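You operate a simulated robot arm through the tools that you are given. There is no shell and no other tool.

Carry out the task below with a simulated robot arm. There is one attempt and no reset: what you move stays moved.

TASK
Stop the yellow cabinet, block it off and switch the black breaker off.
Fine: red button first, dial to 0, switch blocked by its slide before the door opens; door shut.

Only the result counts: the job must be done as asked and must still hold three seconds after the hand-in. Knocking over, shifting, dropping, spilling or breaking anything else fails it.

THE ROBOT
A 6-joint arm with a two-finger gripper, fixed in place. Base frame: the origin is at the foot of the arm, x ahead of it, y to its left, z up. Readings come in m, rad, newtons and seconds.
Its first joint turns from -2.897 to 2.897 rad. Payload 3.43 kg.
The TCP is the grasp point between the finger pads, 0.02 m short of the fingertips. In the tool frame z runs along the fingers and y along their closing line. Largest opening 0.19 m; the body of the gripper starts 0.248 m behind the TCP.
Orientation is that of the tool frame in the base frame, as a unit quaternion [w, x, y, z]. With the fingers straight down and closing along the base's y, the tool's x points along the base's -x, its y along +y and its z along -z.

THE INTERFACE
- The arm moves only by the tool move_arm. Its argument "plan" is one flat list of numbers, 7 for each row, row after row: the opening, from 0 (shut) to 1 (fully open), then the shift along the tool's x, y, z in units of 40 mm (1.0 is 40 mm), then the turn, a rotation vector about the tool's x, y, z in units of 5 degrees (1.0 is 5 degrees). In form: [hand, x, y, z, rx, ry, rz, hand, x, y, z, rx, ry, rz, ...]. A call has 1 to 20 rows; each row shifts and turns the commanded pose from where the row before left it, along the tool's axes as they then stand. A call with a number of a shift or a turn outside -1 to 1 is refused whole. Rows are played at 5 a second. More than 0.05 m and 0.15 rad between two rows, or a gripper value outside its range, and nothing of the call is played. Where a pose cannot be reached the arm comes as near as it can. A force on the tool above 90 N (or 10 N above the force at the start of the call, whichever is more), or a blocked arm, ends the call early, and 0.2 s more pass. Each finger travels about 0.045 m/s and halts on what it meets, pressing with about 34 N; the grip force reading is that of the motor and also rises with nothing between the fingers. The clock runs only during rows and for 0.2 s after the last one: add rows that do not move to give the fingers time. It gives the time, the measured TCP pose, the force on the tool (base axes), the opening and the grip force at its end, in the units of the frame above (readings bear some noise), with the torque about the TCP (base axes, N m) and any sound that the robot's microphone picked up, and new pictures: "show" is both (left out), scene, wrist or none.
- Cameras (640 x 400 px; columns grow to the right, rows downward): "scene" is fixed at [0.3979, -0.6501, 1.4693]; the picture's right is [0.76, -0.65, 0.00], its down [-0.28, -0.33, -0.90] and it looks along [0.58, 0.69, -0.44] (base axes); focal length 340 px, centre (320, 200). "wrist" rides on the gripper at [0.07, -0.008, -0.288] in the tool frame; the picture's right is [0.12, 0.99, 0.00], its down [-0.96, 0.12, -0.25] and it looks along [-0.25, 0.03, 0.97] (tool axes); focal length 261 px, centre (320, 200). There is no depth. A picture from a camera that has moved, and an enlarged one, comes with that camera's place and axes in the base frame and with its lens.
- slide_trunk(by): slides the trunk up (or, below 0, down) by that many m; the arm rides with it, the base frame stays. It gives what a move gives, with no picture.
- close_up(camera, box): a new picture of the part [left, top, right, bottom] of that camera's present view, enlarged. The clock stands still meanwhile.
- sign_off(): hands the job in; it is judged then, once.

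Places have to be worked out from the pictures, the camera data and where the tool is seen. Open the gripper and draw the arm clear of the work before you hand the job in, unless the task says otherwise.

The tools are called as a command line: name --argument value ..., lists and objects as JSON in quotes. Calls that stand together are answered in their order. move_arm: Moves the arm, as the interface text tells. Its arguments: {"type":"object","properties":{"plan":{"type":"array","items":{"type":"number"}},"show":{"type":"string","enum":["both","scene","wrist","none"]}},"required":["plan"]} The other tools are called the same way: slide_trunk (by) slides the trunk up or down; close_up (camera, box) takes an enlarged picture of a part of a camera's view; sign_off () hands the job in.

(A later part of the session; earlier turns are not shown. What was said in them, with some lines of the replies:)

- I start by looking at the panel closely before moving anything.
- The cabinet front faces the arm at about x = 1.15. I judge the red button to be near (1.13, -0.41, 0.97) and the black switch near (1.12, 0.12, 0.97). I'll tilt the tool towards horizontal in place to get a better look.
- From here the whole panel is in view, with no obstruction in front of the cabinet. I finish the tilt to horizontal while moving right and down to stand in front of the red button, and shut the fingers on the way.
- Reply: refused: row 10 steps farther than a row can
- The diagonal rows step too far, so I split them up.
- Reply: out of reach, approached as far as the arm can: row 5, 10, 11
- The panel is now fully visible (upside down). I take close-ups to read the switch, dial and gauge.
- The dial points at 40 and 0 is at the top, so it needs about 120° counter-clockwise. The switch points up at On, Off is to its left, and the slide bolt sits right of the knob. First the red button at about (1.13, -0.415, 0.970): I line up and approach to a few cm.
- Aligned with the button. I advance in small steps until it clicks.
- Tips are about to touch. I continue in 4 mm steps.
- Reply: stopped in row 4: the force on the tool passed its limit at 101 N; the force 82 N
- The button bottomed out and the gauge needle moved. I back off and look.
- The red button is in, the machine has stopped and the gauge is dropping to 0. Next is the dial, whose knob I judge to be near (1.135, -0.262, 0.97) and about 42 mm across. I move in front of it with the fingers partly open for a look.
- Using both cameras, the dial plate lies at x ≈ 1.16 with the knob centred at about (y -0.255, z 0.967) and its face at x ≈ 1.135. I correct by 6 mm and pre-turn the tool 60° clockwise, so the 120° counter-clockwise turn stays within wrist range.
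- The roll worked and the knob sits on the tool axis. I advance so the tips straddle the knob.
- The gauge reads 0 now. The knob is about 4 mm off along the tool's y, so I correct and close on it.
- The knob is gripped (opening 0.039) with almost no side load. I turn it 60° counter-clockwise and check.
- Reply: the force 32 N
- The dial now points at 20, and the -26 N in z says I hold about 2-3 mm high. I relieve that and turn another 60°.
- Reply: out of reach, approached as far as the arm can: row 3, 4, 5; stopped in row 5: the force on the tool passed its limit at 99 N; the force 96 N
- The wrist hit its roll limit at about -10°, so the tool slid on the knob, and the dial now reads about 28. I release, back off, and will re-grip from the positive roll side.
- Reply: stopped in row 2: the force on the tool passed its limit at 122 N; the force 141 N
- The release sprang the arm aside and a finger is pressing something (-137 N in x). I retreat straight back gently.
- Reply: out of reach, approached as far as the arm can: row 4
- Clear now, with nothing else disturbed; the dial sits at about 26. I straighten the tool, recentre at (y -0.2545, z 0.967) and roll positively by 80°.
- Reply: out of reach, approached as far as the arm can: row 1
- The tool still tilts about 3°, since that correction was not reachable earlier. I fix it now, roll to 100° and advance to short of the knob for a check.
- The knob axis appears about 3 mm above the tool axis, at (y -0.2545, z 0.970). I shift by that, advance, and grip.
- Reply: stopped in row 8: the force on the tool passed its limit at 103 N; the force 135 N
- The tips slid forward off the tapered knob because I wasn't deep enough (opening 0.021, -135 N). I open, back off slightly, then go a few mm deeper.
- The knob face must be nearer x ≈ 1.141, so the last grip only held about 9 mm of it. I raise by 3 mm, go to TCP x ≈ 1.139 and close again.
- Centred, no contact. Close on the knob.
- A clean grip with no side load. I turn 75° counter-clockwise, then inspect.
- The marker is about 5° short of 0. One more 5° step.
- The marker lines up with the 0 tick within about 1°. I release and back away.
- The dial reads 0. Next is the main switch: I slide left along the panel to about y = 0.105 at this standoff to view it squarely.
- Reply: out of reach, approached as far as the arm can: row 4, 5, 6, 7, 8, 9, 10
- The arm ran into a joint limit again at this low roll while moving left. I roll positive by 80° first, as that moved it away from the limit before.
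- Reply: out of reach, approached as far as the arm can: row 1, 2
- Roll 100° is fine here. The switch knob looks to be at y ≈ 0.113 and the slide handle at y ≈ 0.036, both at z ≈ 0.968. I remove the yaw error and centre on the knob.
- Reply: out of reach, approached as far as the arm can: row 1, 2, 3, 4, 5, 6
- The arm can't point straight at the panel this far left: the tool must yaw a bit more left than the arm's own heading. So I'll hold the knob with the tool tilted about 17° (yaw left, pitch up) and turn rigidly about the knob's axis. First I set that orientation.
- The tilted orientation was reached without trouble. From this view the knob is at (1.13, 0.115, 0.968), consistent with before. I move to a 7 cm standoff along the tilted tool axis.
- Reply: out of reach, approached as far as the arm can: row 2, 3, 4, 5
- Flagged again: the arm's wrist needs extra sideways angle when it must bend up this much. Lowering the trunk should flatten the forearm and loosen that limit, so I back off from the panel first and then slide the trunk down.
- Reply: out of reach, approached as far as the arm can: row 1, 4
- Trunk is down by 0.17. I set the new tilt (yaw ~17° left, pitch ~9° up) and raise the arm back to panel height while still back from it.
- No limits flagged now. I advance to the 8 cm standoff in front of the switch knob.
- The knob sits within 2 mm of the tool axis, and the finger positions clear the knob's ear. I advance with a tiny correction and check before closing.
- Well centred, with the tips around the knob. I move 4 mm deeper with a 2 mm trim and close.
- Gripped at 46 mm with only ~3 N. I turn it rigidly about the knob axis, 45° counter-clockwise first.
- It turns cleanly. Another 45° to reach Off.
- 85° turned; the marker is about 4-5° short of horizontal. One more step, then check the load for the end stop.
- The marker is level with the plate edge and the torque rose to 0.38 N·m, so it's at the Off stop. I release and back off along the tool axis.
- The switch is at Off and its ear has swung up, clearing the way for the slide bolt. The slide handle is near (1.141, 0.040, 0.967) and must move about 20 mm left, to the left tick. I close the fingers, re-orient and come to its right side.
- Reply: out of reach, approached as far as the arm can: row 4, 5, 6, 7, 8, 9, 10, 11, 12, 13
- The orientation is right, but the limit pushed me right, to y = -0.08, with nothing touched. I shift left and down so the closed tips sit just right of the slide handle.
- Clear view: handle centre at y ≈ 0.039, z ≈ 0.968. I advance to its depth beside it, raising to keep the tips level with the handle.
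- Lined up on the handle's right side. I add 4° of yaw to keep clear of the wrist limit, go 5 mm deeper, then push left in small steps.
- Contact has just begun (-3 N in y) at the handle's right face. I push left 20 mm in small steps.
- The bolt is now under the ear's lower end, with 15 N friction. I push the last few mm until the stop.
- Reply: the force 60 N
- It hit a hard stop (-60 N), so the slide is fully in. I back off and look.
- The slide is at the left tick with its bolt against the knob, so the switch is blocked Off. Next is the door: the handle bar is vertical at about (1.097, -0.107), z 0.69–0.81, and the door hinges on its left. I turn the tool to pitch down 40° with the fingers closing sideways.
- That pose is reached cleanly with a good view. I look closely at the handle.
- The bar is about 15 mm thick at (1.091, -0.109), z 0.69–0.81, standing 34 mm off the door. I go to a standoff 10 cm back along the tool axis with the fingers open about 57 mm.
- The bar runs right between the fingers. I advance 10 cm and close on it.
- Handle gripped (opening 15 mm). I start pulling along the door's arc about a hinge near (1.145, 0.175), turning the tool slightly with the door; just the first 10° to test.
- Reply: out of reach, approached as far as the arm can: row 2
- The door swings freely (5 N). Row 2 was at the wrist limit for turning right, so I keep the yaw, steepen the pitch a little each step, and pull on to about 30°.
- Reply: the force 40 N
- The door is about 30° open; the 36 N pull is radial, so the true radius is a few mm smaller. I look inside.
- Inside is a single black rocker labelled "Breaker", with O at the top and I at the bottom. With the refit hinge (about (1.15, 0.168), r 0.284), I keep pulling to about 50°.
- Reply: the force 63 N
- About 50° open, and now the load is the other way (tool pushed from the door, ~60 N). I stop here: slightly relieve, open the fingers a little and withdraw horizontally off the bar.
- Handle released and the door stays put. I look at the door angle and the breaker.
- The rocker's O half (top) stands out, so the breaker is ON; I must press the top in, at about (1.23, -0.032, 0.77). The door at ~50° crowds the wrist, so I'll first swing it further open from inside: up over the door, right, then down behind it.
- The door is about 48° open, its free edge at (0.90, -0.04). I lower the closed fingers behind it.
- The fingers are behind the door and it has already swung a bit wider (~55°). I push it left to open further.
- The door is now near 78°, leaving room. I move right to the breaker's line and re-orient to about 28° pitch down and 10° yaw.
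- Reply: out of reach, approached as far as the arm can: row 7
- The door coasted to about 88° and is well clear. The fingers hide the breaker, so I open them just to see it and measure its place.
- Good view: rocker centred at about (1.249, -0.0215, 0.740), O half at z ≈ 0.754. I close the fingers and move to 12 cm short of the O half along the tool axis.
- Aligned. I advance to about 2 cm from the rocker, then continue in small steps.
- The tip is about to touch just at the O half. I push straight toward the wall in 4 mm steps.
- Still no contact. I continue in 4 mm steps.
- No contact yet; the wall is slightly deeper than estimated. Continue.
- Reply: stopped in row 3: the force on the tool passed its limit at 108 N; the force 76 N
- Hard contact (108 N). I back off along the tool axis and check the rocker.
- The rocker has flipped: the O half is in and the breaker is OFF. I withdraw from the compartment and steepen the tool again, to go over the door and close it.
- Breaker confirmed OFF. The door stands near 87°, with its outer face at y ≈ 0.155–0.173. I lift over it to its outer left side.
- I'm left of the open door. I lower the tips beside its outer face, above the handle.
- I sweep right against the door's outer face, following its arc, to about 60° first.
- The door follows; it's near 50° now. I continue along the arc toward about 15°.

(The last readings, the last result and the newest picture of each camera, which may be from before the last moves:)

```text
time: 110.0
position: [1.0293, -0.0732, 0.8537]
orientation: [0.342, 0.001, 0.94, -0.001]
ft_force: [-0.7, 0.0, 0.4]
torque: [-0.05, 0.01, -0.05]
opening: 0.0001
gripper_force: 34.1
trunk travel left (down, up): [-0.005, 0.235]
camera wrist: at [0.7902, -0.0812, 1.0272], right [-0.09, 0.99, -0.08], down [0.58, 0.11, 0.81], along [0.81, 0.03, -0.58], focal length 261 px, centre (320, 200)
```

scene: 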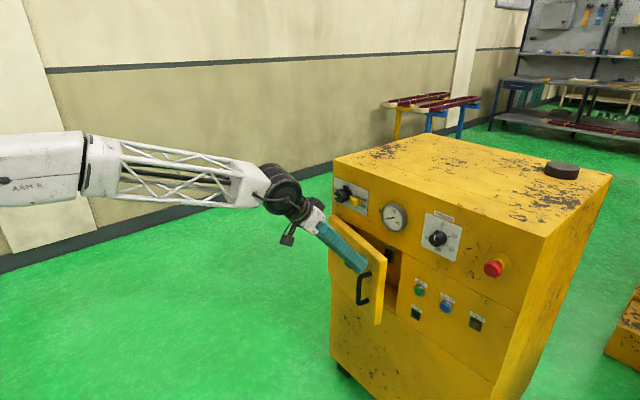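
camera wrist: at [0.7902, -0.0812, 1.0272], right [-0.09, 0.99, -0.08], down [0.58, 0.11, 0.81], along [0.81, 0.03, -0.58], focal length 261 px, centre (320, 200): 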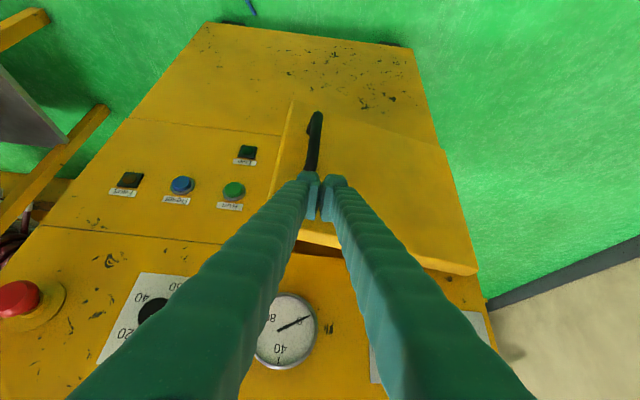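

The door is about 15° from shut. I push the rest more gently.

move_arm --plan '[0, -0.38, -0.09, 0.32, 0, 0, 0, 0, -0.38, -0.09, 0.32, 0, 0, 0, 0, -0.3, -0.07, 0.25, 0, 0, 0, 0, -0.2, -0.04, 0.17, 0, 0, 0, 0, -0.15, 0, 0.13, 0, 0, 0]' --show "both"

close_up --camera "scene" --box '[320, 200, 480, 340]'

```text
time: 111.2
position: [1.1047, -0.0836, 0.8525]
orientation: [0.342, 0.001, 0.94, 0.0]
ft_force: [0.3, -0.6, -0.4]
torque: [0.01, -0.01, -0.01]
opening: 0.0
gripper_force: 33.9
trunk travel left (down, up): [-0.005, 0.235]
camera wrist: at [0.865, -0.0924, 1.026], right [-0.09, 0.99, -0.08], down [0.58, 0.11, 0.81], along [0.81, 0.03, -0.58], focal length 261 px, centre (320, 200)
```

scene: 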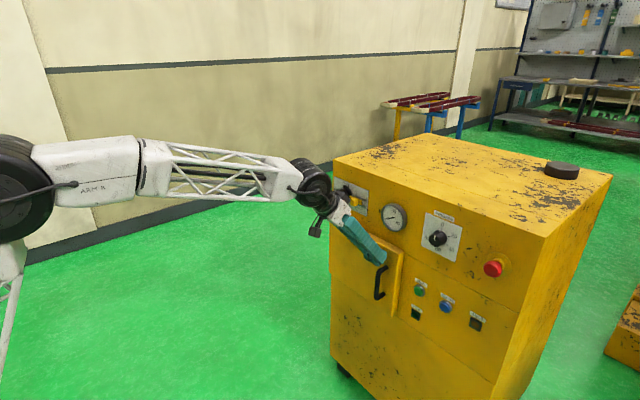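
wrist: 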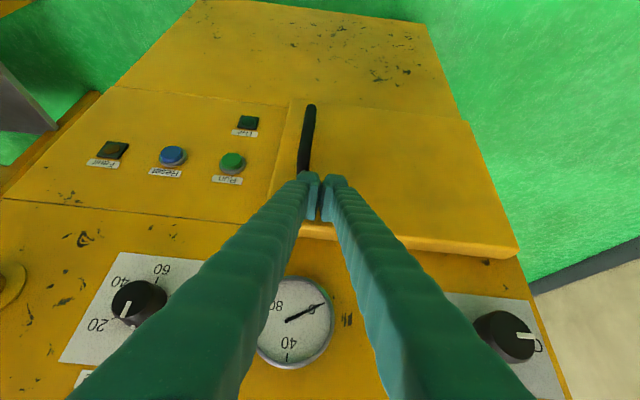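

```text
2.86 times, centred on (400, 270) of scene
camera zoom: at [0.3979, -0.6501, 1.4693], right [0.76, -0.65, 0.0], down [-0.28, -0.33, -0.9], along [0.58, 0.69, -0.44], focal length 971 px, centre (91, 0)
```

zoom: 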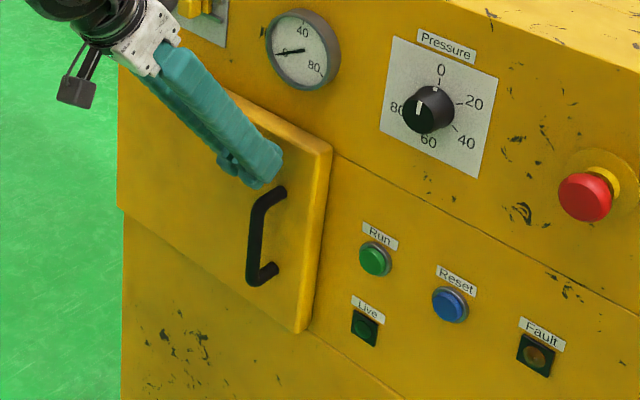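

The door looks shut. I press it gently in small steps to be sure it's fully seated.

move_arm --plan '[0, -0.077, 0, 0.064, 0, 0, 0, 0, -0.077, 0, 0.064, 0, 0, 0, 0, -0.077, 0, 0.064, 0, 0, 0]' --show "none"

```text
time: 112.0
position: [1.113, -0.0834, 0.8509]
orientation: [0.34, 0.001, 0.94, 0.0]
ft_force: [-34.4, 0.9, 0.3]
torque: [-0.01, -0.03, 0.07]
opening: 0.0062
gripper_force: 33.9
trunk travel left (down, up): [-0.005, 0.235]
```

34 N against the closed door: it is seated. I back straight off and check everything.

move_arm --plan '[0, 0.2, 0, -0.17, 0, 0, 0, 0, 0.6, 0, -0.5, 0, 0, 0, 0, 0.6, 0, -0.5, 0, 0, 0, 0, 0.7, 0, -0.6, 0, 0, 0, 0, 0.7, 0, -0.6, 0, 0, 0, 0, 0.7, 0, -0.6, 0, 0, 0, 0, 0, 0, 0, 0, 0, 0]' --show "both"

close_up --camera "scene" --box '[320, 160, 520, 340]'

close_up --camera "scene" --box '[310, 160, 406, 220]'

close_up --camera "scene" --box '[400, 200, 520, 290]'

```text
time: 113.6
position: [0.9316, -0.0838, 0.8516]
orientation: [0.341, 0.001, 0.94, 0.0]
ft_force: [0.5, -0.6, 0.0]
torque: [0.0, -0.01, 0.02]
opening: 0.0
gripper_force: 34.3
trunk travel left (down, up): [-0.005, 0.235]
camera wrist: at [0.6928, -0.092, 1.0266], right [-0.09, 0.99, -0.08], down [0.58, 0.11, 0.81], along [0.81, 0.03, -0.58], focal length 261 px, centre (320, 200)
```

scene: 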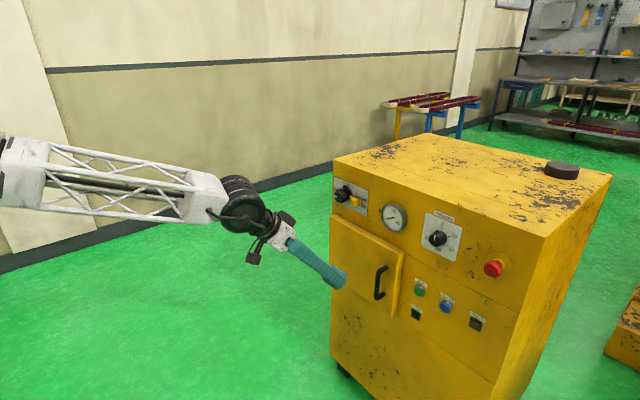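
wrist: 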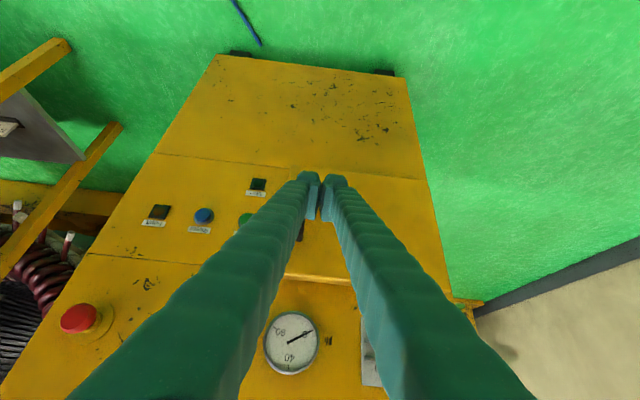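

```text
2.22 times, centred on (420, 250) of scene
camera zoom: at [0.3979, -0.6501, 1.4693], right [0.76, -0.65, 0.0], down [-0.28, -0.33, -0.9], along [0.58, 0.69, -0.44], focal length 755 px, centre (98, 89)
```

zoom: 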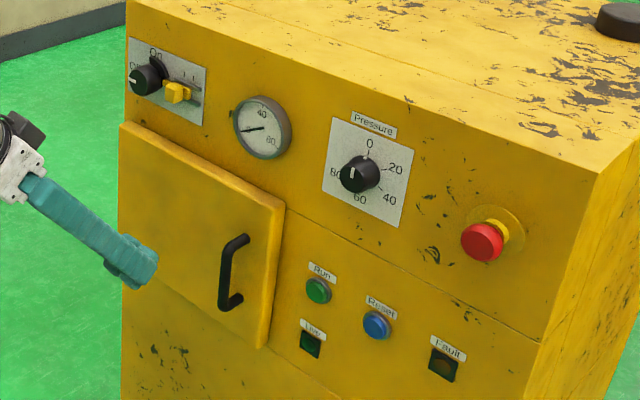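

```text
6.67 times, centred on (358, 190) of scene
camera zoom: at [0.3979, -0.6501, 1.4693], right [0.76, -0.65, 0.0], down [-0.28, -0.33, -0.9], along [0.58, 0.69, -0.44], focal length 2265 px, centre (67, 267)
```

zoom: 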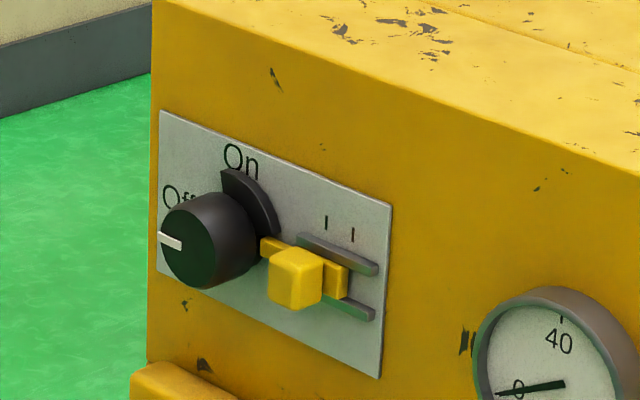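

```text
4.44 times, centred on (460, 245) of scene
camera zoom: at [0.3979, -0.6501, 1.4693], right [0.76, -0.65, 0.0], down [-0.28, -0.33, -0.9], along [0.58, 0.69, -0.44], focal length 1510 px, centre (-302, 0)
```

zoom: 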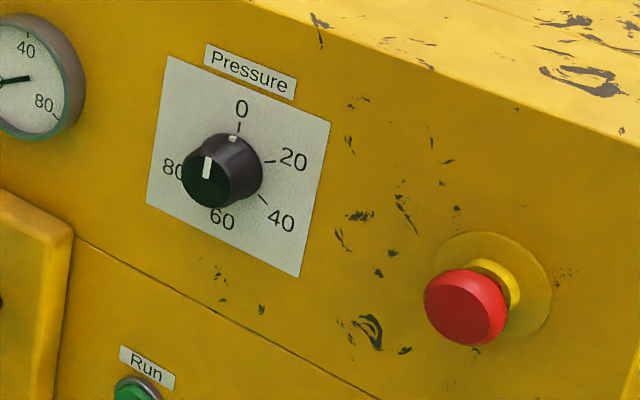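

Everything looks in order. I compare the door and button against the same close-ups I took at the start.

close_up --camera "scene" --box '[400, 200, 540, 350]'

close_up --camera "scene" --box '[320, 200, 520, 400]'

```text
2.67 times, centred on (470, 275) of scene
camera zoom: at [0.3979, -0.6501, 1.4693], right [0.76, -0.65, 0.0], down [-0.28, -0.33, -0.9], along [0.58, 0.69, -0.44], focal length 906 px, centre (-80, 0)
```

zoom: 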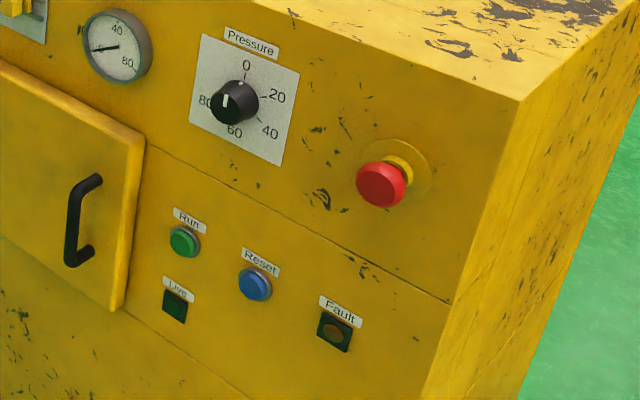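

```text
2.00 times, centred on (420, 300) of scene
camera zoom: at [0.3979, -0.6501, 1.4693], right [0.76, -0.65, 0.0], down [-0.28, -0.33, -0.9], along [0.58, 0.69, -0.44], focal length 680 px, centre (120, 0)
```

zoom: 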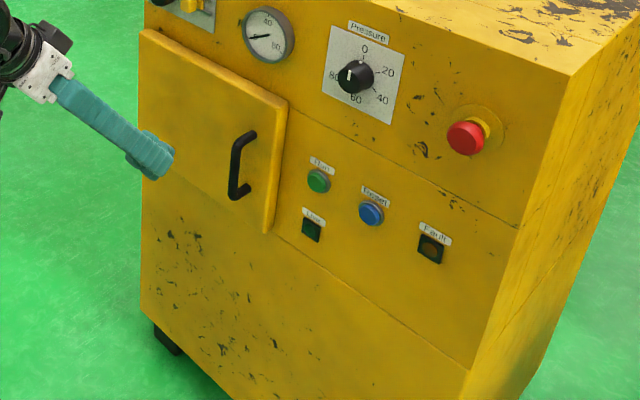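

The door matches its initial shut position, the button stands latched in, the Live lamp is out, and the cabinet hasn't moved. I draw the arm back and open the gripper.

move_arm --plan '[0, 0.2, 0, -0.85, 0, 0, 0, 0, 0.2, 0, -0.85, 0, 0, 0, 0, 0.2, 0, -0.85, 0, 0, 0, 0, 0.2, 0, -0.85, 0, 0, 0, 1, 0, 0, 0, 0, 0, 0, 1, 0, 0, 0, 0, 0, 0, 1, 0, 0, 0, 0, 0, 0, 1, 0, 0, 0, 0, 0, 0, 1, 0, 0, 0, 0, 0, 0, 1, 0, 0, 0, 0, 0, 0, 1, 0, 0, 0, 0, 0, 0, 1, 0, 0, 0, 0, 0, 0, 1, 0, 0, 0, 0, 0, 0, 1, 0, 0, 0, 0, 0, 0, 1, 0, 0, 0, 0, 0, 0]' --show "both"

close_up --camera "scene" --box '[320, 150, 560, 350]'

```text
time: 116.8
position: [0.8203, -0.0834, 0.9349]
orientation: [0.342, 0.001, 0.94, 0.0]
ft_force: [-0.6, -0.1, 0.2]
torque: [0.0, -0.01, -0.01]
opening: 0.1899
gripper_force: 0.1
trunk travel left (down, up): [-0.005, 0.235]
camera wrist: at [0.5806, -0.0916, 1.109], right [-0.09, 0.99, -0.08], down [0.58, 0.11, 0.81], along [0.81, 0.03, -0.58], focal length 261 px, centre (320, 200)
```

scene: 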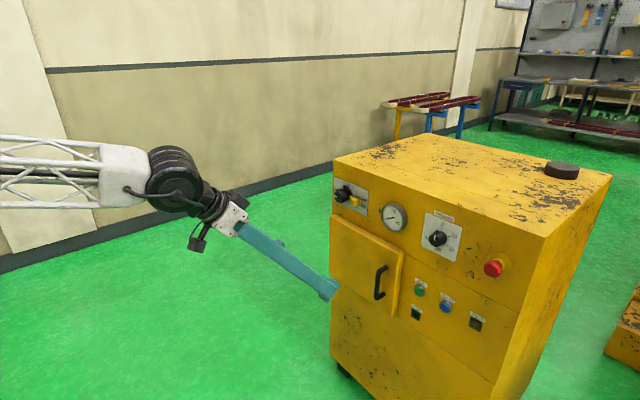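
wrist: 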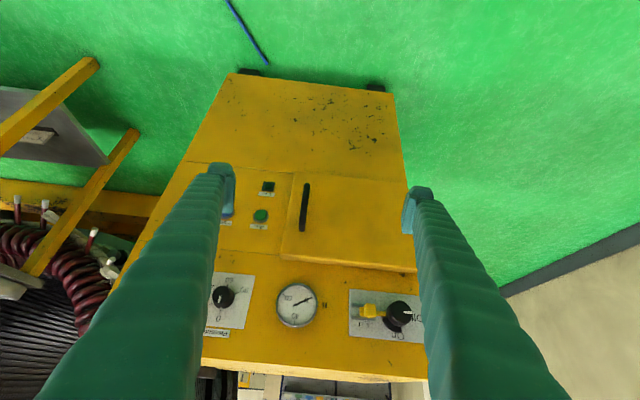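

```text
2.00 times, centred on (440, 250) of scene
camera zoom: at [0.3979, -0.6501, 1.4693], right [0.76, -0.65, 0.0], down [-0.28, -0.33, -0.9], along [0.58, 0.69, -0.44], focal length 680 px, centre (80, 100)
```

zoom: 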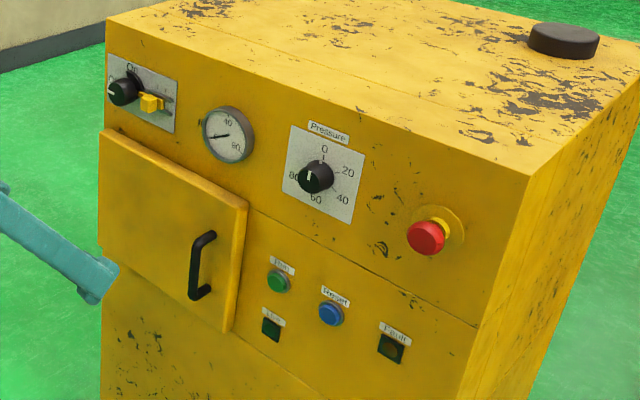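

The arm is clear and the gripper is open. One last look at the dial and switch from the front before handing in.

close_up --camera "wrist" --box '[200, 260, 440, 360]'

```text
2.67 times, centred on (320, 310) of wrist
camera zoom: at [0.5806, -0.0916, 1.109], right [-0.09, 0.99, -0.08], down [0.58, 0.11, 0.81], along [0.81, 0.03, -0.58], focal length 695 px, centre (320, -93)
```

zoom: 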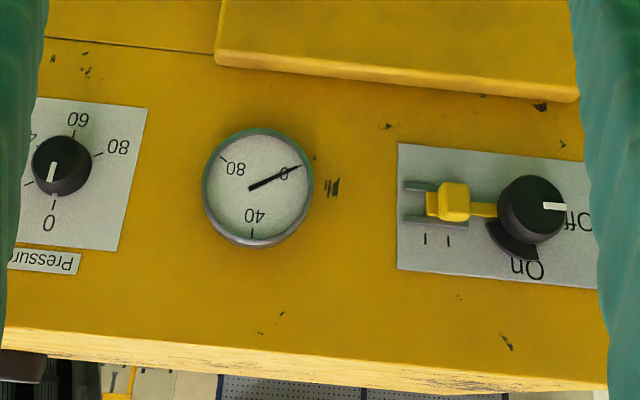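

The dial points at 0, the gauge reads 0, the switch is at Off with the slide bolt in, the breaker is off and the door is shut. I hand the job in.

sign_off

```text
The job is handed in.
```

The yellow cabinet is stopped and blocked off, and its black breaker is off. I handed the job in with the gripper open and the arm clear.

1. **Red button:** I pressed it first. It stayed in, the gauge fell to 0 and the Live lamp was out afterwards.
2. **Pressure dial:** It is at 0. My first attempt to turn it hit a wrist limit and slipped, and a second grip slid off, so it took three grips. The tool pressed on the panel with about 135 N in those attempts, and I saw no damage.
3. **Main switch:** It is turned to Off against its stop. The slide is pushed fully in to its left mark, so the bolt blocks the switch. I did this before opening the door.
4. **Black breaker:** I pressed the O side in. A close-up before closing the door showed it flipped to off.
5. **Door:** It is shut and pressed home, and it matches its starting position in the pictures.

The cabinet had not shifted and nothing else was disturbed in the final pictures. I slid the trunk down 0.17 m to reach the switch and left it there.
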